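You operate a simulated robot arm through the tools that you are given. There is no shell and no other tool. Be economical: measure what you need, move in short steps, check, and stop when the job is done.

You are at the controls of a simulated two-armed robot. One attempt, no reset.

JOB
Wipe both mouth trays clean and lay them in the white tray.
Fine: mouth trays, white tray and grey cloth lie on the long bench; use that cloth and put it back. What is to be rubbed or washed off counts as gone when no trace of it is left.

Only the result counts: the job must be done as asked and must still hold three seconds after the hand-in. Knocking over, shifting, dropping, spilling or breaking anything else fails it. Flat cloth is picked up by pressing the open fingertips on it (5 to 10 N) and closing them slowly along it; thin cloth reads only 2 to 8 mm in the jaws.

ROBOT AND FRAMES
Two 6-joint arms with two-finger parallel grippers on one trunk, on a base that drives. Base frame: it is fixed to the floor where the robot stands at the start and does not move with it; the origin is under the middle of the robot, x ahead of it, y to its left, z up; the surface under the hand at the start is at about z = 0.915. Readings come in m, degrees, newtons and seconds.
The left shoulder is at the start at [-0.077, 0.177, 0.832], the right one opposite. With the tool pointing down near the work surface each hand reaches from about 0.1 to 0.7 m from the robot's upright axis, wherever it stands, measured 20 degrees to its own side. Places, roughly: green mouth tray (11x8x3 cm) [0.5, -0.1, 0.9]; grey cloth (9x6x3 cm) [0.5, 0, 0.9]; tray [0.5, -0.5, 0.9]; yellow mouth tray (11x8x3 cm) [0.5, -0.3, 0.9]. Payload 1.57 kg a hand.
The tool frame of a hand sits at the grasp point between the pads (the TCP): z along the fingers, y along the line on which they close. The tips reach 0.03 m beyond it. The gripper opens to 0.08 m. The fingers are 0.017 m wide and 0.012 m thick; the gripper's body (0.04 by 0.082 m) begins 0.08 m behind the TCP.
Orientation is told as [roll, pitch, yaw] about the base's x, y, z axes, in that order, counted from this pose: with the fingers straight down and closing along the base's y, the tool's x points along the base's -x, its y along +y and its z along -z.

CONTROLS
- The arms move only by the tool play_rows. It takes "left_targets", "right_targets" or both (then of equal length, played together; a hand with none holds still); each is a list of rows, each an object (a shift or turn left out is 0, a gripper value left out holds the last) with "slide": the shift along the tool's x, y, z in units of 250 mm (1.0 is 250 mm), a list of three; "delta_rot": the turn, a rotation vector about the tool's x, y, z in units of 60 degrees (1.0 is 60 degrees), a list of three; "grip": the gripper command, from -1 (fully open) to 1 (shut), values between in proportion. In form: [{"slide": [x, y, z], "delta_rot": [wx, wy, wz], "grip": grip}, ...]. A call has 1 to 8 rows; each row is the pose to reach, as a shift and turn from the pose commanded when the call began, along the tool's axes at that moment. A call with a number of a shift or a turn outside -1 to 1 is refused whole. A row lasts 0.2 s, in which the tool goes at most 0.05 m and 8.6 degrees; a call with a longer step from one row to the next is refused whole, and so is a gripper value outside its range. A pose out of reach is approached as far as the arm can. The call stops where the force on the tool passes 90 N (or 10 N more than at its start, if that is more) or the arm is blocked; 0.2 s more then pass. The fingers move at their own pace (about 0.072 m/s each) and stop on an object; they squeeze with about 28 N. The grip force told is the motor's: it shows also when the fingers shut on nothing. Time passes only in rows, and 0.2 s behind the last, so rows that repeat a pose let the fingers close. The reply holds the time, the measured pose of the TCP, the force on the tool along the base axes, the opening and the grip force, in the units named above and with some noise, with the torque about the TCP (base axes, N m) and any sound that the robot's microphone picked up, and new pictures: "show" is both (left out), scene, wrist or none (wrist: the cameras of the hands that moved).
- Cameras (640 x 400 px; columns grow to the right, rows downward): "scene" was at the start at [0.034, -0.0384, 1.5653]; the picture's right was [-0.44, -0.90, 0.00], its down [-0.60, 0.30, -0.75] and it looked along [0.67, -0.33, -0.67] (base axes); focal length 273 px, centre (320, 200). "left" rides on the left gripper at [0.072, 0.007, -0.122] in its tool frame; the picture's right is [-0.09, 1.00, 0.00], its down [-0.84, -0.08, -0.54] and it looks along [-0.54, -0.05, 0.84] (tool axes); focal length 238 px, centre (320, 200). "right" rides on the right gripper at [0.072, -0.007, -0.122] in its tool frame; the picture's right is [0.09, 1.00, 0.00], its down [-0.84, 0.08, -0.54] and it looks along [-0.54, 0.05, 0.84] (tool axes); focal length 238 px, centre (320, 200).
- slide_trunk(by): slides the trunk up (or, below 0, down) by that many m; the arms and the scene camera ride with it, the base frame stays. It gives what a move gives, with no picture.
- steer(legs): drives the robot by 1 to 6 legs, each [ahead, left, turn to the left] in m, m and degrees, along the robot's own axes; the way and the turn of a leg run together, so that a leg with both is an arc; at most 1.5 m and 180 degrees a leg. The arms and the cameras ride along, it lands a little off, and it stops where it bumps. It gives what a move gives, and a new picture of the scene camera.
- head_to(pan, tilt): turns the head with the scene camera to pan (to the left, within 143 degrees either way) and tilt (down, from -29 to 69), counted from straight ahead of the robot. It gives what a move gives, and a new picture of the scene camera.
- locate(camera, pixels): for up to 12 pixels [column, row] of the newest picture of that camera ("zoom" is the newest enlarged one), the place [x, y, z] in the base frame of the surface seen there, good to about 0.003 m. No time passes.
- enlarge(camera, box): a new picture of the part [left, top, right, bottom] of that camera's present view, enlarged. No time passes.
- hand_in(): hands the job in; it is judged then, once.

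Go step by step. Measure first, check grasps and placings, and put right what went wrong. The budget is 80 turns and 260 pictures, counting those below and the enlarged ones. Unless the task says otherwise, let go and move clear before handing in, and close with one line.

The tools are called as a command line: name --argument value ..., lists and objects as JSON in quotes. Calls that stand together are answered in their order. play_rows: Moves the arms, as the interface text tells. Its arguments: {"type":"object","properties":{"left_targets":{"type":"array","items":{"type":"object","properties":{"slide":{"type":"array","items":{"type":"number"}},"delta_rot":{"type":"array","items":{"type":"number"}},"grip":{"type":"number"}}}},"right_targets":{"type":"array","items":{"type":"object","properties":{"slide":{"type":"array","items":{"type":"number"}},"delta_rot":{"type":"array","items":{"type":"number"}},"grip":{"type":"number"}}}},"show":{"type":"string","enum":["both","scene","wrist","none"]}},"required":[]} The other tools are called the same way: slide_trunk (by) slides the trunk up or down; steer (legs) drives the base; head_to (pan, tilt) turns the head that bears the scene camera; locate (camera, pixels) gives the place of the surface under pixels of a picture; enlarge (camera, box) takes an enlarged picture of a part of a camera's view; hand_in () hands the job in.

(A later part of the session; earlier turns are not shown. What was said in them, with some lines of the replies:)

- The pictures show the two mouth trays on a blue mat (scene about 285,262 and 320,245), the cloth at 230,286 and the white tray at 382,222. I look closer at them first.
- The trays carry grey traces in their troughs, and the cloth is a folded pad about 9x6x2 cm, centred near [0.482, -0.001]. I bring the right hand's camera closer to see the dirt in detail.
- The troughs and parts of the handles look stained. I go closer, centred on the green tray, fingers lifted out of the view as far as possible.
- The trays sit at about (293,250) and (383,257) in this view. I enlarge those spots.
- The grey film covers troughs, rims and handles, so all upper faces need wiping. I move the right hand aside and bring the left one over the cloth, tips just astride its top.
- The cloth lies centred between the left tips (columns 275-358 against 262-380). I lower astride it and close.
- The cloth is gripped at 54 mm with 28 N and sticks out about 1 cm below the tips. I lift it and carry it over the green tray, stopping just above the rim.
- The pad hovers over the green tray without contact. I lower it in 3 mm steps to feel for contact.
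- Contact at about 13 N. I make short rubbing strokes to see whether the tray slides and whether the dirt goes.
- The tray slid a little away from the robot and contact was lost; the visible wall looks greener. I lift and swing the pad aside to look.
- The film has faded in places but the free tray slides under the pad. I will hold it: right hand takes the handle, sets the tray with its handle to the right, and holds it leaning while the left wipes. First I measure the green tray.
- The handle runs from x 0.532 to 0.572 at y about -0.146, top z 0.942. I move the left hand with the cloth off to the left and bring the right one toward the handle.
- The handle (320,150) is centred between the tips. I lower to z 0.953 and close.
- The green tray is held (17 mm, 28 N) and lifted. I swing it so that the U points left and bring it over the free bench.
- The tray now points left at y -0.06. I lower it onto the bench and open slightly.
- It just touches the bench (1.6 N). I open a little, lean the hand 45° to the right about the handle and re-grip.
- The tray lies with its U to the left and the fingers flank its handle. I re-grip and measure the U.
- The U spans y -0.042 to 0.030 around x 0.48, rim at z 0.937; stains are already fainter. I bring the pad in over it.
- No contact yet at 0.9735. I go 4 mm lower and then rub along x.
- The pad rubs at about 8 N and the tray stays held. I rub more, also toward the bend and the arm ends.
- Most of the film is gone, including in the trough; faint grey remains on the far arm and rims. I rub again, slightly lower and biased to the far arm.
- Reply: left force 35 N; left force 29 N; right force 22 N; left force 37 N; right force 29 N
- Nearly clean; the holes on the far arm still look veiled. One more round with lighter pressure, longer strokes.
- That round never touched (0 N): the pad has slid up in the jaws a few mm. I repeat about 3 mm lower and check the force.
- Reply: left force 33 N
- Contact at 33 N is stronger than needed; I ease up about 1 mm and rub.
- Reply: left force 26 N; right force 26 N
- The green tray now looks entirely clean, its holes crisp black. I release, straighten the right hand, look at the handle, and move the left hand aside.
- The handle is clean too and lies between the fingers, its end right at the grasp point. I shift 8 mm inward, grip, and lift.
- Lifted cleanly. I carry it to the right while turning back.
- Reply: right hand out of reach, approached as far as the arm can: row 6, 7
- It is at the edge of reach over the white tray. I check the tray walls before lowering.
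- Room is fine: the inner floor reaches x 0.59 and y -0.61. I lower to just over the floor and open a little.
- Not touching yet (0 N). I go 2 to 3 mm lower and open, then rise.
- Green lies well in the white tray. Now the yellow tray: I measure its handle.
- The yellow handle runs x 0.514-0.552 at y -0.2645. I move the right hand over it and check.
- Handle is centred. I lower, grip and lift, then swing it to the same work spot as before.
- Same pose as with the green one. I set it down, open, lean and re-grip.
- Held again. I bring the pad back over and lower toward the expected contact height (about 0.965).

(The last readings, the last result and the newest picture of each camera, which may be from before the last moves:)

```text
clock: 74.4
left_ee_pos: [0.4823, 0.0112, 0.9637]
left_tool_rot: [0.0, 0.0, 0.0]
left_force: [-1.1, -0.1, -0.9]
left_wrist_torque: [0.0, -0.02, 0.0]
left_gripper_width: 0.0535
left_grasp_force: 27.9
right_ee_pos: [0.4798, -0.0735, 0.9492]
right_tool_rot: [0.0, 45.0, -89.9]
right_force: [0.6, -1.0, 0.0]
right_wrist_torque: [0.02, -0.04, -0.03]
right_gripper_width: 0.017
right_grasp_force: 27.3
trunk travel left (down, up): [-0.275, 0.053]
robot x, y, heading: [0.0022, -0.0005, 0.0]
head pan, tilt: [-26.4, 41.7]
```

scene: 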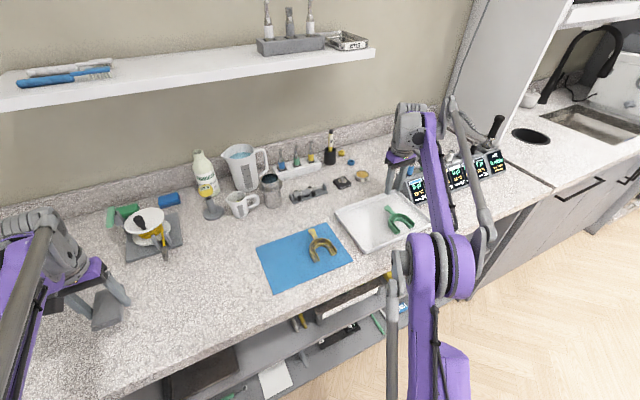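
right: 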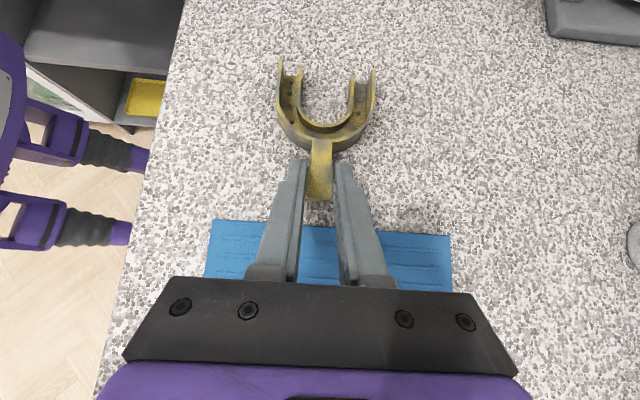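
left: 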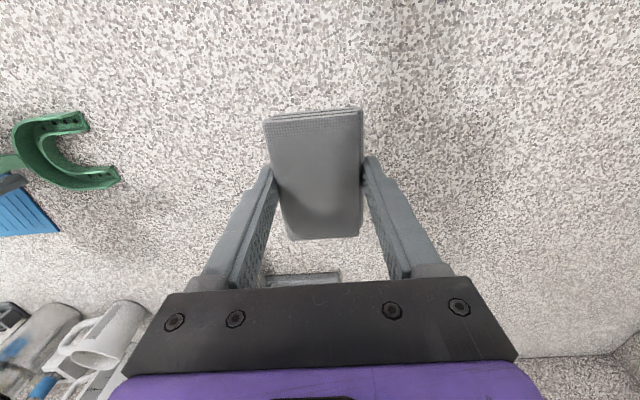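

No contact even at 0.9637, so the pad has been pushed up between the jaws. I lift aside and look at how it sits.

play_rows --left_targets '[{"slide": [0, 0, -0.15]}, {"slide": [0, 0.18, -0.2]}, {"slide": [0, 0.36, -0.2]}, {"slide": [0, 0.5, -0.2]}, {"slide": [0, 0.5, -0.2]}]' --show "wrist"

enlarge --camera "scene" --box '[100, 230, 228, 310]'

enlarge --camera "right" --box '[244, 0, 404, 100]'

```text
clock: 75.6
left_ee_pos: [0.4826, 0.1366, 1.014]
left_tool_rot: [-0.1, 0.0, 0.0]
left_force: [-0.1, 0.5, 0.5]
left_wrist_torque: [-0.02, 0.0, 0.01]
left_gripper_width: 0.0532
left_grasp_force: 27.6
right_ee_pos: [0.48, -0.0727, 0.9488]
right_tool_rot: [0.1, 44.9, -90.0]
right_force: [0.0, -0.2, -0.4]
right_wrist_torque: [0.06, -0.04, 0.05]
right_gripper_width: 0.017
right_grasp_force: 28.2
trunk travel left (down, up): [-0.275, 0.053]
robot x, y, heading: [-0.0004, 0.0028, -0.2]
head pan, tilt: [-26.4, 41.7]
```

left: 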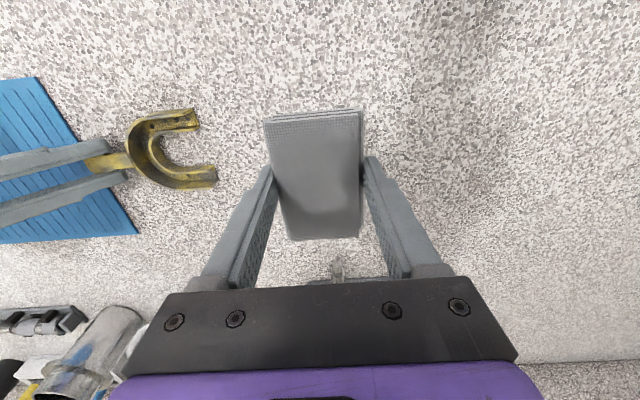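

```text
5.00 times, centred on (164, 270) of scene
```

zoom: 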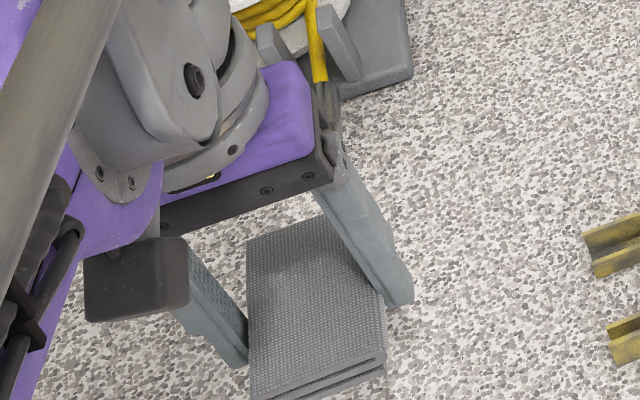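

```text
4.00 times, centred on (324, 50) of right
```

zoom: 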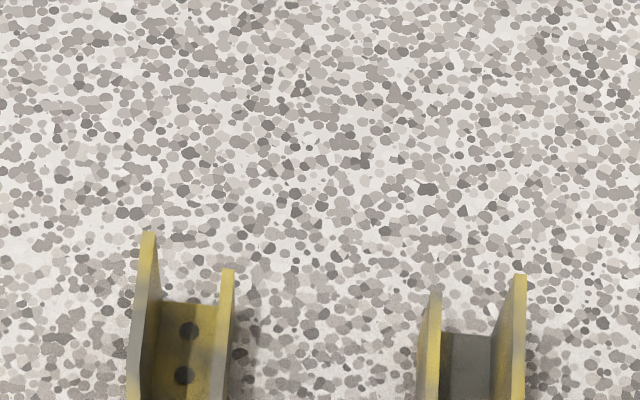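

The pad indeed sits high, nearly level with the fingertips. I set it down on the free bench here to re-grip it higher up.

play_rows --left_targets '[{"slide": [0, 0, 0.12]}, {"slide": [0, 0, 0.22]}, {"slide": [0, 0, 0.25]}, {"slide": [0, 0, 0.26]}, {"slide": [0, 0, 0.268]}]' --show "none"

```text
clock: 76.8
left_ee_pos: [0.4837, 0.1366, 0.9461]
left_tool_rot: [0.0, 0.0, 0.1]
left_force: [0.1, 0.3, -0.1]
left_wrist_torque: [-0.02, 0.02, 0.02]
left_gripper_width: 0.0534
left_grasp_force: 27.9
right_ee_pos: [0.4812, -0.0727, 0.9489]
right_tool_rot: [-0.1, 45.0, -89.9]
right_force: [-0.3, -0.3, -0.1]
right_wrist_torque: [0.02, -0.05, 0.0]
right_gripper_width: 0.0168
right_grasp_force: 28.3
trunk travel left (down, up): [-0.275, 0.053]
robot x, y, heading: [0.0001, -0.0006, 0.2]
head pan, tilt: [-26.4, 41.7]
```

Tips are 2 mm above the bench. I open, letting the pad settle the last millimetres, and look.

play_rows --left_targets '[{"grip": -0.45}, {"grip": -0.8}, {"grip": -1}, {"slide": [0, 0, -0.04], "grip": -1}]' --show "wrist"

enlarge --camera "scene" --box '[100, 230, 228, 310]'

locate --camera "left" --pixels '[[312, 130], [312, 200], [290, 170], [335, 170]]'

```text
clock: 77.8
left_ee_pos: [0.4829, 0.1364, 0.9565]
left_tool_rot: [-0.1, 0.0, 0.0]
left_force: [0.7, -0.4, -0.4]
left_wrist_torque: [-0.01, -0.03, 0.02]
left_gripper_width: 0.0801
left_grasp_force: 0.1
right_ee_pos: [0.4805, -0.0726, 0.9492]
right_tool_rot: [0.1, 44.9, -90.0]
right_force: [-0.9, 0.1, 0.5]
right_wrist_torque: [0.03, -0.03, 0.04]
right_gripper_width: 0.0167
right_grasp_force: 28.0
trunk travel left (down, up): [-0.275, 0.053]
robot x, y, heading: [-0.0005, 0.0036, -0.0]
head pan, tilt: [-26.4, 41.7]
```

left: 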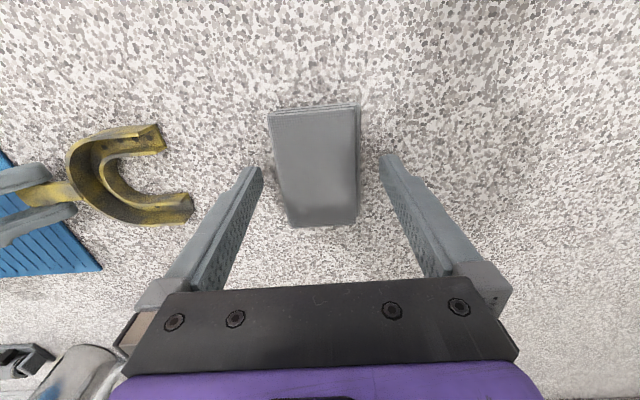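

```text
5.00 times, centred on (164, 270) of scene
```

zoom: 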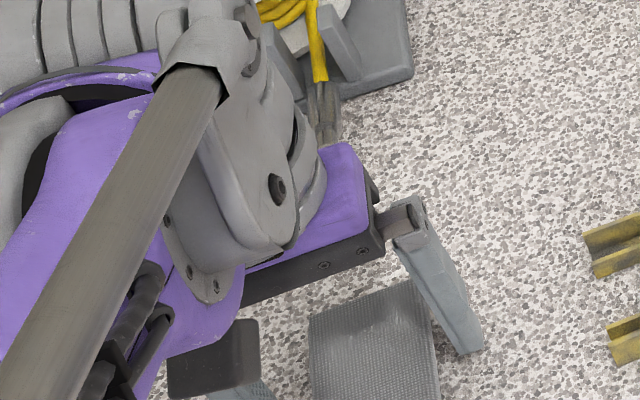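

```text
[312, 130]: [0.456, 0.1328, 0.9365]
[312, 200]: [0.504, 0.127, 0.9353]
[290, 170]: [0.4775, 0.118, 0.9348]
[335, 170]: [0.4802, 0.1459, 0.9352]
```

The pad lies flat, top at 0.9355, so gripping at 0.9565 leaves about 13 mm below the tips. I close and lift, then return over the yellow tray.

play_rows --left_targets '[{"slide": [0, -0.008, 0.004], "grip": -0.3}, {"slide": [0, -0.008, 0.004], "grip": 0.3}, {"slide": [0, -0.008, 0.004], "grip": 1}, {"slide": [0, -0.008, 0.004], "grip": 1}, {"slide": [0, -0.008, 0.004], "grip": 1}, {"slide": [0, -0.008, -0.16], "grip": 1}, {"slide": [0, -0.008, -0.26], "grip": 1}]' --show "none"

play_rows --left_targets '[{"slide": [0, -0.17, 0]}, {"slide": [0, -0.34, 0]}, {"slide": [0, -0.5, 0]}, {"slide": [0, -0.5, 0.08]}, {"slide": [0, -0.5, 0.13]}, {"slide": [0, -0.5, 0.15]}]' --show "none"

```text
clock: 79.4
left_ee_pos: [0.4824, 0.1334, 1.0212]
left_tool_rot: [0.0, -0.1, 0.1]
left_force: [0.7, -0.8, -0.4]
left_wrist_torque: [0.01, 0.03, 0.03]
left_gripper_width: 0.0536
left_grasp_force: 28.2
right_ee_pos: [0.4797, -0.0733, 0.9499]
right_tool_rot: [0.1, 44.9, -90.0]
right_force: [-0.7, -0.3, 0.4]
right_wrist_torque: [0.11, -0.02, 0.05]
right_gripper_width: 0.0167
right_grasp_force: 28.0
trunk travel left (down, up): [-0.275, 0.053]
robot x, y, heading: [0.0038, -0.0003, -0.0]
head pan, tilt: [-26.4, 41.7]
```

```text
clock: 80.8
left_ee_pos: [0.4838, 0.0093, 0.9826]
left_tool_rot: [0.0, 0.0, 0.0]
left_force: [0.3, -0.1, -0.9]
left_wrist_torque: [0.04, 0.03, -0.01]
left_gripper_width: 0.0536
left_grasp_force: 28.4
right_ee_pos: [0.4812, -0.0732, 0.9488]
right_tool_rot: [0.1, 45.0, -90.0]
right_force: [0.1, 0.0, 0.4]
right_wrist_torque: [0.03, -0.02, -0.01]
right_gripper_width: 0.0169
right_grasp_force: 28.2
trunk travel left (down, up): [-0.275, 0.053]
robot x, y, heading: [0.0003, 0.0009, -0.0]
head pan, tilt: [-26.4, 41.7]
```

Back over the yellow tray without contact at 0.9826. I feel down in small steps.

play_rows --left_targets '[{"slide": [0, 0, 0.008]}, {"slide": [0, 0, 0.016]}, {"slide": [0, 0, 0.024]}]' --show "none"

```text
clock: 81.6
left_ee_pos: [0.4822, 0.0101, 0.9773]
left_tool_rot: [0.1, 0.0, 0.0]
left_force: [0.0, 0.4, -0.2]
left_wrist_torque: [0.0, -0.01, 0.0]
left_gripper_width: 0.0534
left_grasp_force: 27.7
right_ee_pos: [0.4802, -0.0743, 0.9493]
right_tool_rot: [0.0, 44.9, -90.0]
right_force: [-1.0, -0.2, 0.5]
right_wrist_torque: [-0.02, -0.03, 0.0]
right_gripper_width: 0.0169
right_grasp_force: 28.1
trunk travel left (down, up): [-0.275, 0.053]
robot x, y, heading: [0.0013, 0.005, -0.1]
head pan, tilt: [-26.4, 41.7]
```

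play_rows --left_targets '[{"slide": [0, 0, 0.006]}, {"slide": [0, 0, 0.012]}, {"slide": [0, 0, 0.012]}]' --show "none"

```text
clock: 82.4
left_ee_pos: [0.4816, 0.01, 0.9761]
left_tool_rot: [0.0, 0.0, 0.0]
left_force: [-0.3, -1.0, 20.6]
left_wrist_torque: [-0.15, 0.01, -0.01]
left_gripper_width: 0.0538
left_grasp_force: 28.0
right_ee_pos: [0.4793, -0.073, 0.9493]
right_tool_rot: [0.2, 44.9, -90.0]
right_force: [1.4, 2.0, -9.1]
right_wrist_torque: [-0.46, -0.05, -0.09]
right_gripper_width: 0.0169
right_grasp_force: 27.9
trunk travel left (down, up): [-0.275, 0.053]
robot x, y, heading: [-0.0004, -0.0019, -0.1]
head pan, tilt: [-26.4, 41.7]
```

Contact at 20 N. I ease slightly and rub with longish strokes along x, checking the force.

play_rows --left_targets '[{"slide": [0.06, 0, -0.003]}, {"slide": [-0.04, 0.02, -0.003]}, {"slide": [-0.12, 0.03, -0.003]}, {"slide": [0, 0.02, -0.003]}, {"slide": [0.1, 0, -0.003]}, {"slide": [0, -0.03, -0.002]}, {"slide": [-0.12, -0.03, -0.002]}, {"slide": [0, -0.03, -0.001]}]' --show "none"

play_rows --left_targets '[{"slide": [0.1, 0, 0]}, {"slide": [0, 0.02, 0.001]}, {"slide": [-0.12, 0.03, 0.002]}, {"slide": [0, 0.04, 0.002]}, {"slide": [0.1, 0.02, 0.003]}, {"slide": [0, 0, 0.003]}, {"slide": [-0.12, 0.0, 0.004]}, {"slide": [0, 0, 0.004]}]' --show "none"

```text
clock: 84.2
left_ee_pos: [0.4821, 0.0017, 0.9753]
left_tool_rot: [0.0, -0.2, 0.0]
left_force: [4.1, 0.1, 8.1]
left_wrist_torque: [0.02, 0.0, 0.05]
left_gripper_width: 0.0534
left_grasp_force: 27.8
right_ee_pos: [0.4786, -0.0727, 0.9506]
right_tool_rot: [0.1, 44.8, -89.8]
right_force: [-4.2, -0.1, 1.8]
right_wrist_torque: [0.41, 0.03, 0.17]
right_gripper_width: 0.0167
right_grasp_force: 28.4
trunk travel left (down, up): [-0.275, 0.053]
robot x, y, heading: [0.002, 0.0008, 0.0]
head pan, tilt: [-26.4, 41.7]
```

```text
clock: 86.0
left_ee_pos: [0.4812, 0.0025, 0.9754]
left_tool_rot: [0.1, -0.2, -0.1]
left_force: [6.4, 0.1, 11.1]
left_wrist_torque: [-0.07, -0.1, 0.07]
left_gripper_width: 0.053
left_grasp_force: 27.4
right_ee_pos: [0.4778, -0.0729, 0.9496]
right_tool_rot: [0.0, 45.0, -90.0]
right_force: [-6.2, -0.6, -0.9]
right_wrist_torque: [0.22, 0.12, 0.26]
right_gripper_width: 0.0169
right_grasp_force: 28.3
trunk travel left (down, up): [-0.275, 0.053]
robot x, y, heading: [-0.003, -0.0002, 0.1]
head pan, tilt: [-26.4, 41.7]
```

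Steady 8 to 11 N. I keep rubbing for several more passes, then look.

play_rows --left_targets '[{"slide": [0.1, 0, 0]}, {"slide": [0, 0.03, 0.001]}, {"slide": [-0.12, 0.05, 0.001]}, {"slide": [0, 0.06, 0.001]}, {"slide": [0.1, 0.04, 0.002]}, {"slide": [0, 0.02, 0.002]}, {"slide": [-0.12, 0.0, 0.002]}, {"slide": [0, 0, 0.002]}]' --show "none"

play_rows --left_targets '[{"slide": [0.1, 0, 0]}, {"slide": [0, 0.03, 0.001]}, {"slide": [-0.12, 0.05, 0.001]}, {"slide": [0, 0.06, 0.001]}, {"slide": [0.1, 0.04, 0.002]}, {"slide": [0, 0.02, 0.002]}, {"slide": [-0.12, 0.0, 0.002]}, {"slide": [0, 0, 0.002]}]' --show "none"

play_rows --left_targets '[{"slide": [0.1, 0, 0]}, {"slide": [0, 0.03, 0.001]}, {"slide": [-0.12, 0.05, 0.001]}, {"slide": [0, 0.06, 0.001]}, {"slide": [0.1, 0.04, 0.002]}, {"slide": [0, 0.02, 0.002]}, {"slide": [-0.12, 0.0, 0.002]}, {"slide": [0, 0, 0.002]}]' --show "none"

play_rows --left_targets '[{"slide": [0, 0, -0.16]}, {"slide": [0, 0.16, -0.24]}, {"slide": [0, 0.34, -0.24]}, {"slide": [0, 0.52, -0.24]}]' --show "none"

enlarge --camera "right" --box '[260, 60, 388, 140]'

enlarge --camera "scene" --box '[202, 255, 282, 305]'

```text
clock: 87.8
left_ee_pos: [0.4818, 0.0034, 0.9738]
left_tool_rot: [0.0, 0.0, 0.0]
left_force: [0.4, -0.1, 0.0]
left_wrist_torque: [0.03, -0.03, -0.02]
left_gripper_width: 0.0532
left_grasp_force: 28.0
right_ee_pos: [0.478, -0.0727, 0.9485]
right_tool_rot: [0.1, 45.0, -89.8]
right_force: [-1.8, -0.6, 1.9]
right_wrist_torque: [0.26, 0.0, 0.12]
right_gripper_width: 0.0171
right_grasp_force: 28.0
trunk travel left (down, up): [-0.275, 0.053]
robot x, y, heading: [0.0055, 0.0013, 0.1]
head pan, tilt: [-26.4, 41.7]
```

```text
clock: 89.6
left_ee_pos: [0.4806, 0.0016, 0.9746]
left_tool_rot: [0.0, -0.1, 0.0]
left_force: [0.0, 0.6, -0.3]
left_wrist_torque: [-0.02, 0.0, 0.04]
left_gripper_width: 0.0533
left_grasp_force: 28.1
right_ee_pos: [0.479, -0.0734, 0.9501]
right_tool_rot: [0.0, 45.0, -89.9]
right_force: [-1.3, -0.8, 5.9]
right_wrist_torque: [0.33, -0.07, -0.03]
right_gripper_width: 0.0168
right_grasp_force: 28.2
trunk travel left (down, up): [-0.275, 0.053]
robot x, y, heading: [0.0013, 0.0033, -0.0]
head pan, tilt: [-26.4, 41.7]
```

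```text
clock: 91.4
left_ee_pos: [0.4825, 0.0026, 0.9733]
left_tool_rot: [0.0, -0.1, 0.0]
left_force: [0.4, 0.3, 0.4]
left_wrist_torque: [-0.01, -0.01, 0.02]
left_gripper_width: 0.0536
left_grasp_force: 28.2
right_ee_pos: [0.4787, -0.0737, 0.9495]
right_tool_rot: [0.1, 45.0, -89.9]
right_force: [-1.5, -1.4, 6.2]
right_wrist_torque: [0.26, -0.04, 0.06]
right_gripper_width: 0.017
right_grasp_force: 28.5
trunk travel left (down, up): [-0.275, 0.053]
robot x, y, heading: [-0.0006, -0.0017, 0.0]
head pan, tilt: [-26.4, 41.7]
```

```text
clock: 92.4
left_ee_pos: [0.4814, 0.1326, 1.0338]
left_tool_rot: [-0.1, 0.0, 0.0]
left_force: [0.2, 1.0, 0.0]
left_wrist_torque: [0.0, 0.02, 0.01]
left_gripper_width: 0.0535
left_grasp_force: 27.8
right_ee_pos: [0.4799, -0.0726, 0.9496]
right_tool_rot: [0.0, 45.0, -90.0]
right_force: [-0.2, 0.1, 3.3]
right_wrist_torque: [0.19, -0.07, -0.05]
right_gripper_width: 0.0171
right_grasp_force: 28.0
trunk travel left (down, up): [-0.275, 0.053]
robot x, y, heading: [-0.0, -0.0013, 0.1]
head pan, tilt: [-26.4, 41.7]
```

```text
5.00 times, centred on (324, 100) of right
```

zoom: 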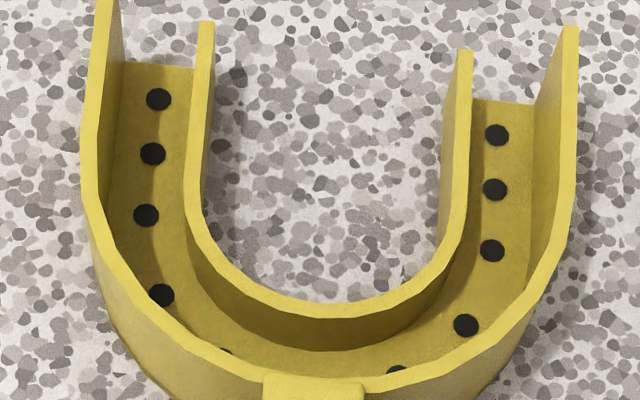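

```text
8.00 times, centred on (242, 280) of scene
```

zoom: 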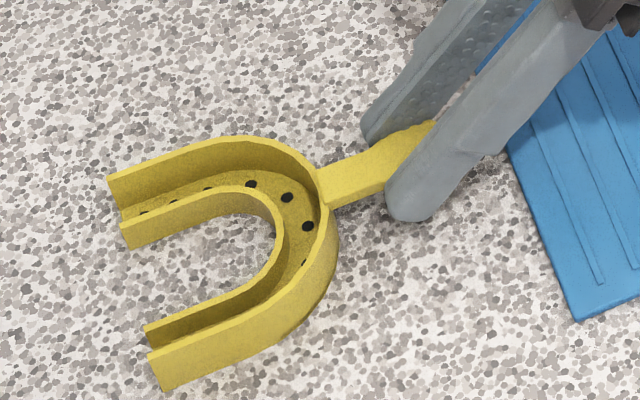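

The yellow tray looks clean with crisp holes. For safety I give one more short rubbing pass a bit lower, with force check.

play_rows --left_targets '[{"slide": [0, -0.18, 0]}, {"slide": [0, -0.36, 0]}, {"slide": [0, -0.5, 0]}, {"slide": [0, -0.5, 0.16]}, {"slide": [0, -0.5, 0.24]}, {"slide": [0, -0.5, 0.25]}]' --show "none"

play_rows --left_targets '[{"slide": [0.08, 0, 0.002]}, {"slide": [0, 0.02, 0.003]}, {"slide": [-0.1, 0.03, 0.004]}, {"slide": [0, 0.04, 0.004]}, {"slide": [0.08, 0.02, 0.004]}, {"slide": [0, 0.0, 0.005]}, {"slide": [-0.1, 0.0, 0.005]}, {"slide": [0, 0, 0.005]}]' --show "none"

```text
clock: 93.8
left_ee_pos: [0.4824, 0.0056, 0.9723]
left_tool_rot: [-0.1, -0.1, 0.0]
left_force: [2.0, -1.8, 33.8]
left_wrist_torque: [-0.08, -0.08, 0.0]
left_gripper_width: 0.0536
left_grasp_force: 28.2
right_ee_pos: [0.4798, -0.0735, 0.9487]
right_tool_rot: [0.2, 44.9, -89.9]
right_force: [2.7, 1.5, -8.9]
right_wrist_torque: [-0.68, -0.07, -0.1]
right_gripper_width: 0.0168
right_grasp_force: 27.5
trunk travel left (down, up): [-0.275, 0.053]
robot x, y, heading: [0.0013, -0.0011, -0.2]
head pan, tilt: [-26.4, 41.7]
```

```text
clock: 95.6
left_ee_pos: [0.4826, 0.0059, 0.9694]
left_tool_rot: [0.0, 0.0, 0.1]
left_force: [-0.2, 0.3, 0.3]
left_wrist_torque: [-0.05, 0.01, -0.01]
left_gripper_width: 0.0534
left_grasp_force: 28.1
right_ee_pos: [0.4797, -0.074, 0.9505]
right_tool_rot: [0.1, 45.1, -90.0]
right_force: [-1.1, -1.1, 4.7]
right_wrist_torque: [0.5, -0.04, -0.02]
right_gripper_width: 0.0168
right_grasp_force: 27.7
trunk travel left (down, up): [-0.275, 0.053]
robot x, y, heading: [0.0003, 0.0003, 0.0]
head pan, tilt: [-26.4, 41.7]
```

Rubbed again. I lift the pad away and move the left hand aside, while the right lets go and straightens.

play_rows --left_targets '[{"slide": [0, 0, -0.16]}, {"slide": [0, 0.16, -0.24]}, {"slide": [0, 0.34, -0.24]}, {"slide": [0, 0.52, -0.24]}, {"slide": [0, 0.7, -0.24]}, {"slide": [0, 0.88, -0.24]}, {"slide": [0, 0.94, -0.24]}]' --show "none"

play_rows --right_targets '[{"grip": 0.2}, {"delta_rot": [0, -0.125, 0], "grip": 0.2}, {"delta_rot": [0, -0.25, 0]}, {"delta_rot": [0, -0.375, 0]}, {"delta_rot": [0, -0.5, 0]}, {"delta_rot": [0, -0.625, 0]}, {"delta_rot": [0, -0.75, 0]}, {"delta_rot": [0, -0.75, 0]}]' --show "wrist"

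enlarge --camera "scene" --box '[202, 255, 282, 305]'

enlarge --camera "right" --box '[240, 0, 440, 200]'

```text
clock: 97.2
left_ee_pos: [0.4831, 0.2423, 1.0279]
left_tool_rot: [0.0, 0.1, 0.0]
left_force: [0.4, -0.2, 0.1]
left_wrist_torque: [-0.01, -0.01, -0.03]
left_gripper_width: 0.0535
left_grasp_force: 28.1
right_ee_pos: [0.4812, -0.0726, 0.9497]
right_tool_rot: [0.1, 45.0, -90.0]
right_force: [0.7, 0.2, 2.3]
right_wrist_torque: [0.17, 0.03, 0.03]
right_gripper_width: 0.0171
right_grasp_force: 28.2
trunk travel left (down, up): [-0.275, 0.053]
robot x, y, heading: [0.0011, -0.0017, -0.1]
head pan, tilt: [-26.4, 41.7]
```

```text
clock: 99.0
left_ee_pos: [0.483, 0.2414, 1.029]
left_tool_rot: [0.0, -0.1, -0.1]
left_force: [0.2, 0.3, -0.2]
left_wrist_torque: [-0.02, 0.0, -0.01]
left_gripper_width: 0.0534
left_grasp_force: 28.1
right_ee_pos: [0.4801, -0.073, 0.9493]
right_tool_rot: [0.0, -0.2, -90.0]
right_force: [-0.3, -0.5, -0.1]
right_wrist_torque: [0.02, -0.02, 0.01]
right_gripper_width: 0.0322
right_grasp_force: 0.0
trunk travel left (down, up): [-0.275, 0.053]
robot x, y, heading: [-0.0005, -0.0003, 0.0]
head pan, tilt: [-26.4, 41.7]
```

right: 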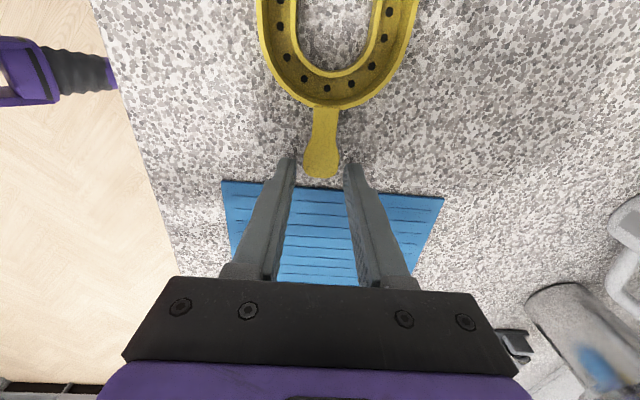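

```text
8.00 times, centred on (242, 280) of scene
```

zoom: 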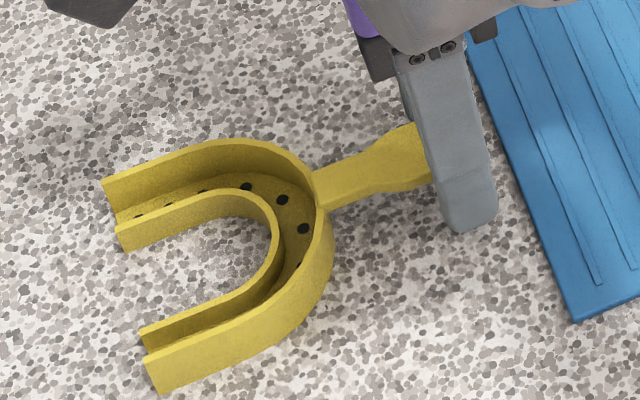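

```text
2.00 times, centred on (340, 100) of right
```

zoom: 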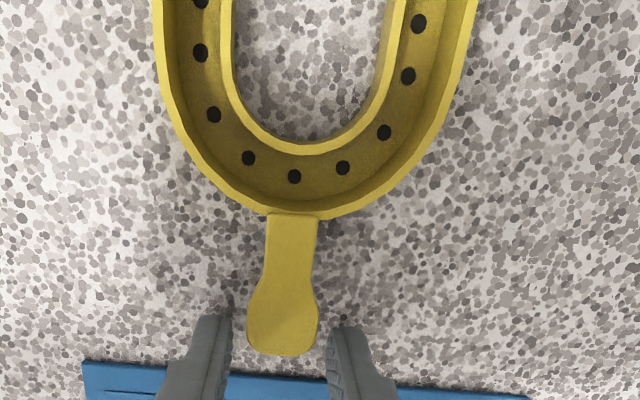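

All clean. I move 18 mm inward on the handle, grip and lift, then carry it to the white tray.

play_rows --right_targets '[{"slide": [0.035, 0, 0]}, {"slide": [0.07, 0, 0]}, {"slide": [0.07, 0, 0], "grip": 0.7}, {"slide": [0.07, 0, 0], "grip": 1}, {"slide": [0.07, 0, 0], "grip": 1}, {"slide": [0.07, 0, -0.15], "grip": 1}, {"slide": [0.07, 0, -0.3], "grip": 1}, {"slide": [0.07, 0, -0.4], "grip": 1}]' --show "wrist"

```text
clock: 100.8
left_ee_pos: [0.4828, 0.2416, 1.0288]
left_tool_rot: [0.0, 0.0, 0.0]
left_force: [-0.1, 0.2, -0.3]
left_wrist_torque: [-0.02, 0.0, 0.0]
left_gripper_width: 0.0532
left_grasp_force: 28.2
right_ee_pos: [0.4809, -0.0571, 1.0503]
right_tool_rot: [0.0, 0.0, -90.0]
right_force: [0.8, -0.7, -0.3]
right_wrist_torque: [0.0, -0.01, 0.01]
right_gripper_width: 0.017
right_grasp_force: 27.9
trunk travel left (down, up): [-0.275, 0.053]
robot x, y, heading: [0.0011, -0.0009, 0.1]
head pan, tilt: [-26.4, 41.7]
```

right: 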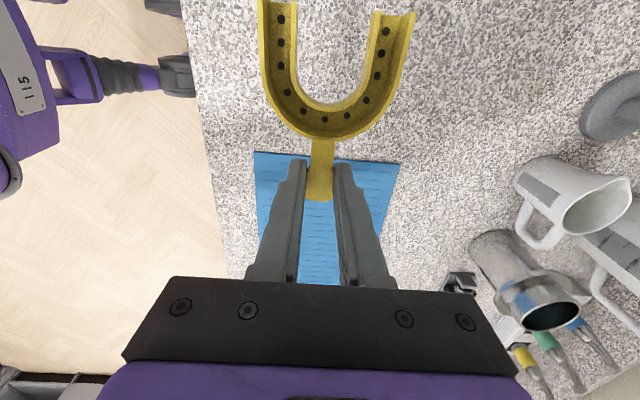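

Lifted. I carry and turn it toward [0.522, -0.433].

play_rows --right_targets '[{"slide": [-0.125, 0.02, 0], "delta_rot": [0, 0, -0.125]}, {"slide": [-0.25, 0.04, 0], "delta_rot": [0, 0, -0.25]}, {"slide": [-0.375, 0.06, 0], "delta_rot": [0, 0, -0.375]}, {"slide": [-0.5, 0.08, 0], "delta_rot": [0, 0, -0.5]}, {"slide": [-0.625, 0.1, 0], "delta_rot": [0, 0, -0.625]}, {"slide": [-0.75, 0.12, 0], "delta_rot": [0, 0, -0.75]}, {"slide": [-0.875, 0.14, 0], "delta_rot": [0, 0, -0.875]}, {"slide": [-1.0, 0.164, 0], "delta_rot": [0, 0, -1.0]}]' --show "none"

play_rows --right_targets '[{"delta_rot": [0, 0, -0.125]}, {"delta_rot": [0, 0, -0.25]}, {"delta_rot": [0, 0, -0.375]}, {"delta_rot": [0, 0, -0.5]}, {"delta_rot": [0, 0, -0.5]}]' --show "none"

play_rows --right_targets '[{"slide": [0, -0.15, 0]}, {"slide": [0, -0.3, 0]}, {"slide": [0, -0.45, 0]}, {"slide": [0, -0.504, 0]}, {"slide": [0, -0.504, 0.12]}, {"slide": [0, -0.504, 0.24]}, {"slide": [0, -0.504, 0.28]}, {"slide": [0, -0.504, 0.28]}]' --show "both"

```text
clock: 102.6
left_ee_pos: [0.4813, 0.2407, 1.0293]
left_tool_rot: [0.0, 0.0, 0.0]
left_force: [0.1, -0.2, -0.2]
left_wrist_torque: [0.01, -0.01, 0.03]
left_gripper_width: 0.0532
left_grasp_force: 28.1
right_ee_pos: [0.5217, -0.3064, 1.0502]
right_tool_rot: [0.0, 0.0, -29.9]
right_force: [-0.1, 0.6, -1.0]
right_wrist_torque: [0.02, 0.01, -0.01]
right_gripper_width: 0.0171
right_grasp_force: 28.0
trunk travel left (down, up): [-0.275, 0.053]
robot x, y, heading: [0.0023, -0.0009, 0.2]
head pan, tilt: [-26.4, 41.7]
```

```text
clock: 103.8
left_ee_pos: [0.4831, 0.2426, 1.0284]
left_tool_rot: [0.0, 0.0, 0.0]
left_force: [-0.6, -0.3, -0.6]
left_wrist_torque: [-0.07, -0.01, 0.01]
left_gripper_width: 0.0533
left_grasp_force: 27.7
right_ee_pos: [0.5203, -0.3057, 1.0498]
right_tool_rot: [0.0, -0.1, 0.0]
right_force: [-0.1, 0.0, -0.9]
right_wrist_torque: [0.0, -0.01, -0.05]
right_gripper_width: 0.0168
right_grasp_force: 27.8
trunk travel left (down, up): [-0.275, 0.053]
robot x, y, heading: [-0.0005, 0.0004, 0.1]
head pan, tilt: [-26.4, 41.7]
```

```text
clock: 105.6
left_ee_pos: [0.4835, 0.2417, 1.0283]
left_tool_rot: [0.0, 0.0, -0.1]
left_force: [-0.1, -0.6, -0.3]
left_wrist_torque: [0.02, 0.0, 0.02]
left_gripper_width: 0.0534
left_grasp_force: 28.0
right_ee_pos: [0.5213, -0.431, 0.9788]
right_tool_rot: [0.0, 0.0, 0.0]
right_force: [-0.7, -0.8, 0.1]
right_wrist_torque: [0.01, -0.06, -0.01]
right_gripper_width: 0.0167
right_grasp_force: 27.7
trunk travel left (down, up): [-0.275, 0.053]
robot x, y, heading: [-0.0011, 0.0004, 0.0]
head pan, tilt: [-26.4, 41.7]
```

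scene: 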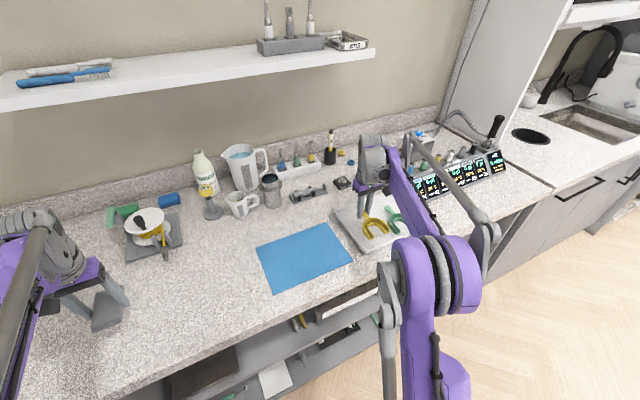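
right: 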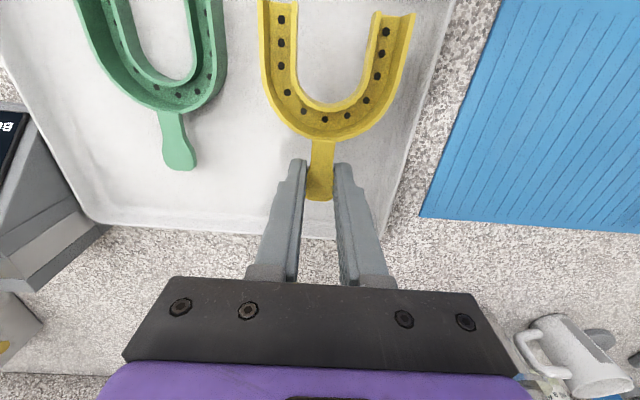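

It hangs clear between the green tray and the wall. I shift 8 mm away from the wall, lower to the floor, release and rise.

play_rows --right_targets '[{"slide": [0, -0.03, 0.03]}, {"slide": [0, -0.03, 0.07]}, {"slide": [0, -0.03, 0.084]}, {"slide": [0, -0.03, 0.09]}, {"slide": [0, -0.03, 0.09], "grip": 0.5}, {"slide": [0, -0.03, 0.09], "grip": 0.2}, {"slide": [0, -0.03, -0.08], "grip": 0.2}, {"slide": [0, -0.03, -0.25], "grip": 0.2}]' --show "both"

enlarge --camera "right" --box '[60, 0, 460, 250]'

```text
clock: 107.4
left_ee_pos: [0.4823, 0.2418, 1.0286]
left_tool_rot: [0.0, -0.1, 0.1]
left_force: [-0.5, 0.5, -0.3]
left_wrist_torque: [0.02, 0.0, 0.0]
left_gripper_width: 0.0534
left_grasp_force: 27.6
right_ee_pos: [0.5199, -0.4391, 1.042]
right_tool_rot: [0.0, 0.0, 0.0]
right_force: [-1.0, 0.6, -0.3]
right_wrist_torque: [-0.04, 0.02, -0.04]
right_gripper_width: 0.0319
right_grasp_force: 0.0
trunk travel left (down, up): [-0.275, 0.053]
robot x, y, heading: [-0.0003, -0.0015, -0.1]
head pan, tilt: [-26.4, 41.7]
```

scene: 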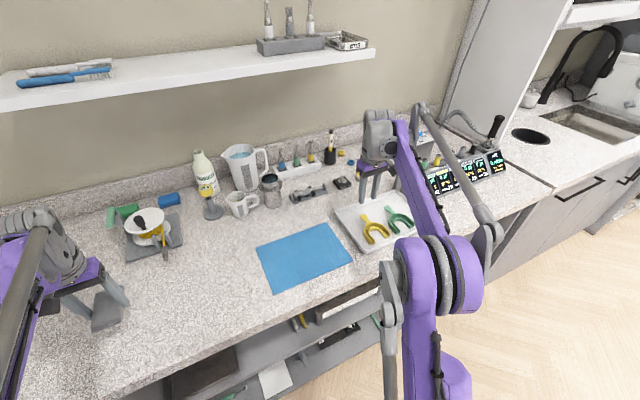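
right: 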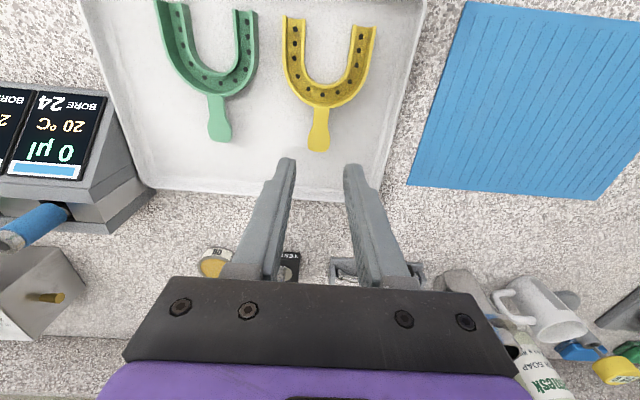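

```text
1.60 times, centred on (260, 125) of right
```

zoom: 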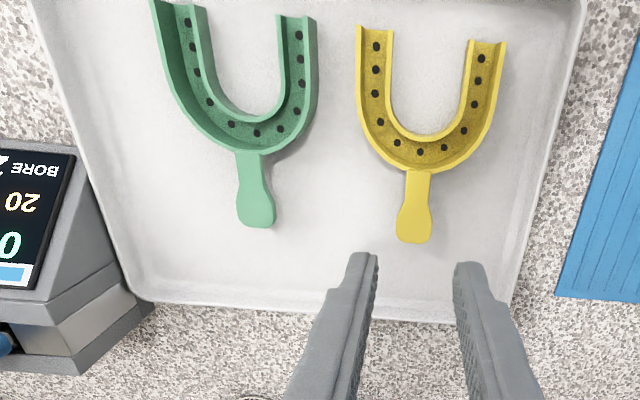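

Both clean trays lie flat in the white tray. Now the cloth goes back to its old place at [0.482, -0.001].

play_rows --left_targets '[{"slide": [0, -0.17, 0]}, {"slide": [0, -0.34, 0]}, {"slide": [0, -0.51, 0]}, {"slide": [0, -0.68, 0]}, {"slide": [0, -0.85, 0]}, {"slide": [0, -0.967, 0]}, {"slide": [0, -0.967, 0.15]}, {"slide": [0, -0.967, 0.26]}]' --show "none"

play_rows --left_targets '[{"slide": [0, 0, 0.016]}, {"slide": [0, 0, 0.028]}, {"slide": [0, 0, 0.028]}]' --show "wrist"

```text
clock: 109.2
left_ee_pos: [0.4828, -0.0004, 0.9641]
left_tool_rot: [0.0, 0.0, 0.1]
left_force: [0.7, 0.5, 0.0]
left_wrist_torque: [-0.04, 0.03, -0.01]
left_gripper_width: 0.0534
left_grasp_force: 28.3
right_ee_pos: [0.5227, -0.4383, 1.0424]
right_tool_rot: [0.0, -0.1, -0.1]
right_force: [0.2, 0.7, -0.1]
right_wrist_torque: [0.0, -0.01, 0.0]
right_gripper_width: 0.032
right_grasp_force: 0.1
trunk travel left (down, up): [-0.275, 0.053]
robot x, y, heading: [-0.0005, -0.0015, 0.3]
head pan, tilt: [-26.4, 41.7]
```

```text
clock: 110.0
left_ee_pos: [0.4814, -0.0, 0.9567]
left_tool_rot: [-0.1, 0.0, 0.0]
left_force: [-0.5, 0.1, -0.1]
left_wrist_torque: [0.03, -0.01, 0.01]
left_gripper_width: 0.0538
left_grasp_force: 28.0
right_ee_pos: [0.5218, -0.4391, 1.0415]
right_tool_rot: [0.0, 0.0, 0.0]
right_force: [0.3, 0.0, 0.3]
right_wrist_torque: [-0.01, 0.02, 0.02]
right_gripper_width: 0.0322
right_grasp_force: 0.0
trunk travel left (down, up): [-0.275, 0.053]
robot x, y, heading: [-0.003, -0.0017, 0.2]
head pan, tilt: [-26.4, 41.7]
```

left: 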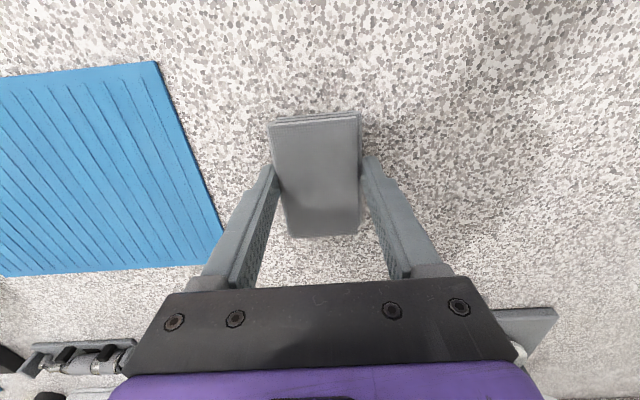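

play_rows --left_targets '[{"slide": [0, 0, 0.01]}, {"slide": [0, 0, 0.02]}, {"slide": [0, 0, 0.026]}]' --show "none"

```text
clock: 110.8
left_ee_pos: [0.4827, -0.0001, 0.9498]
left_tool_rot: [0.0, 0.0, 0.0]
left_force: [-0.1, 0.4, -0.4]
left_wrist_torque: [0.0, 0.02, 0.01]
left_gripper_width: 0.0533
left_grasp_force: 28.1
right_ee_pos: [0.5213, -0.4396, 1.0426]
right_tool_rot: [0.1, -0.1, 0.0]
right_force: [0.4, -0.1, 0.3]
right_wrist_torque: [0.02, 0.0, 0.0]
right_gripper_width: 0.0319
right_grasp_force: 0.0
trunk travel left (down, up): [-0.275, 0.053]
robot x, y, heading: [-0.0043, -0.0027, -0.0]
head pan, tilt: [-26.4, 41.7]
```

No contact yet at 0.9498 (tips 6 mm above the bench). I go 3.5 mm lower, then open and rise.

play_rows --left_targets '[{"slide": [0, 0, 0.01]}, {"slide": [0, 0, 0.014]}, {"slide": [0, 0, 0.014], "grip": -0.5}, {"slide": [0, 0, 0.014], "grip": -0.9}, {"slide": [0, 0, 0.014], "grip": -1}, {"slide": [0, 0, -0.1], "grip": -1}, {"slide": [0, 0, -0.28], "grip": -1}, {"slide": [0, 0, -0.46], "grip": -1}]' --show "both"

locate --camera "left" --pixels '[[300, 130], [330, 130], [315, 150]]'

enlarge --camera "scene" --box '[180, 230, 308, 310]'

enlarge --camera "scene" --box '[330, 180, 442, 250]'

```text
clock: 112.6
left_ee_pos: [0.4827, 0.0, 1.0668]
left_tool_rot: [0.0, 0.0, 0.0]
left_force: [-0.6, -0.3, 0.0]
left_wrist_torque: [0.02, -0.04, 0.01]
left_gripper_width: 0.0799
left_grasp_force: 0.0
right_ee_pos: [0.5222, -0.438, 1.0423]
right_tool_rot: [0.0, 0.1, 0.0]
right_force: [0.0, 0.1, 0.3]
right_wrist_torque: [0.0, 0.01, 0.01]
right_gripper_width: 0.0318
right_grasp_force: 0.0
trunk travel left (down, up): [-0.275, 0.053]
robot x, y, heading: [-0.0009, -0.0007, -0.0]
head pan, tilt: [-26.4, 41.7]
```

scene: 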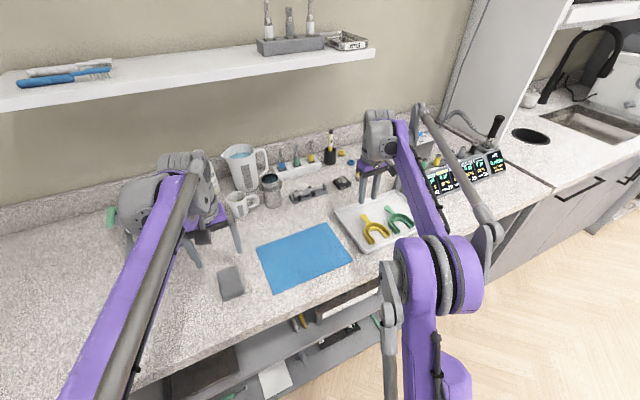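
left: 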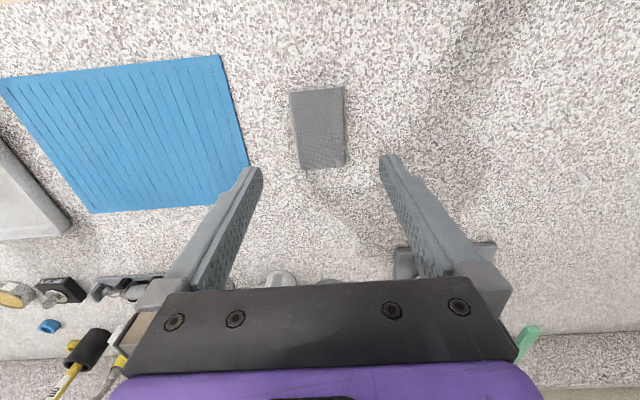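

```text
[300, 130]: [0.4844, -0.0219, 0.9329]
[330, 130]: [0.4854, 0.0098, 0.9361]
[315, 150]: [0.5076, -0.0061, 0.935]
```

```text
5.00 times, centred on (244, 270) of scene
```

zoom: 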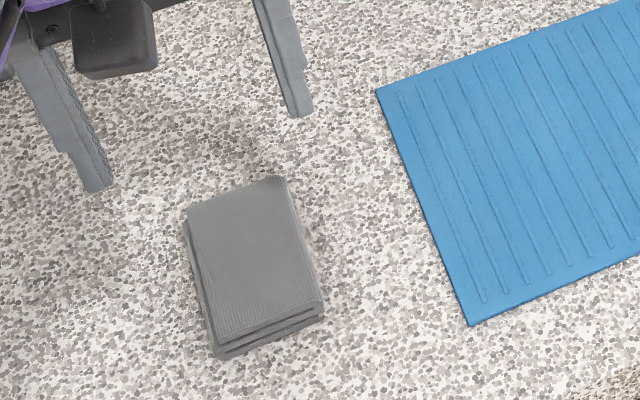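

```text
5.71 times, centred on (386, 215) of scene
```

zoom: 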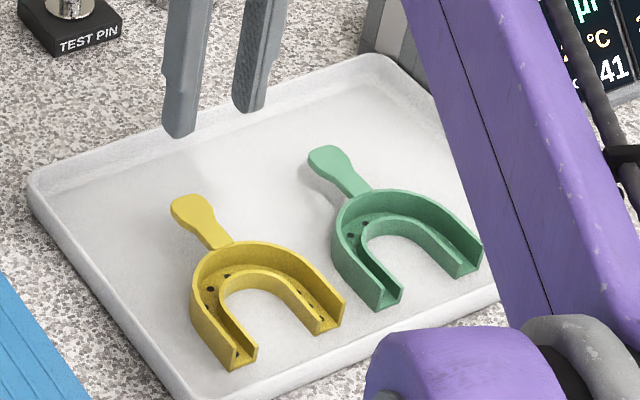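

The cloth is back (centre about [0.482, -0.004]) and both clean mouth trays lie in the white tray. I raise the right hand clear.

play_rows --right_targets '[{"slide": [0.05, 0, -0.15]}, {"slide": [0.1, 0, -0.3]}, {"slide": [0.15, 0, -0.45]}, {"slide": [0.2, 0, -0.5]}, {"slide": [0.2, 0, -0.5]}]' --left_targets '[{"slide": [0, 0, -0.1]}, {"slide": [0, 0, -0.2]}, {"slide": [0, 0, -0.3]}, {"slide": [0, 0, -0.35]}, {"slide": [0, 0, -0.35]}]' --show "scene"

enlarge --camera "right" --box '[160, 50, 480, 250]'

```text
clock: 113.8
left_ee_pos: [0.4839, -0.0001, 1.1543]
left_tool_rot: [-0.1, 0.0, 0.0]
left_force: [0.0, 0.1, 0.1]
left_wrist_torque: [0.01, -0.02, 0.0]
left_gripper_width: 0.0802
left_grasp_force: 0.1
right_ee_pos: [0.4687, -0.4371, 1.1672]
right_tool_rot: [-0.1, 0.0, 0.0]
right_force: [-0.3, 0.1, 0.1]
right_wrist_torque: [0.05, 0.0, 0.0]
right_gripper_width: 0.0319
right_grasp_force: 0.0
trunk travel left (down, up): [-0.275, 0.053]
robot x, y, heading: [0.004, 0.0014, 0.1]
head pan, tilt: [-26.4, 41.7]
```

scene: 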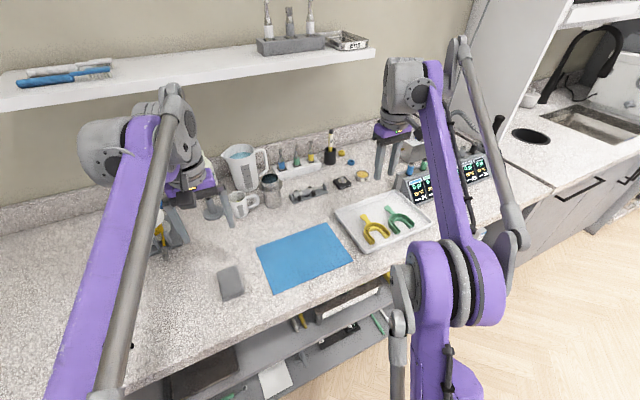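

```text
2.00 times, centred on (320, 150) of right
```

zoom: 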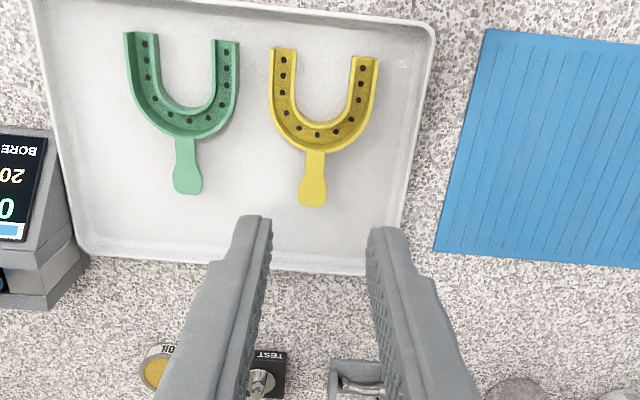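

Both mouth trays are clean in the white tray, the cloth is back at its spot, and both hands are clear. I hand in.

hand_in

```text
The job is handed in.
```

Both mouth trays are wiped with no visible trace left and lie in the white tray; the grey cloth is back within about 5 mm of where it lay.
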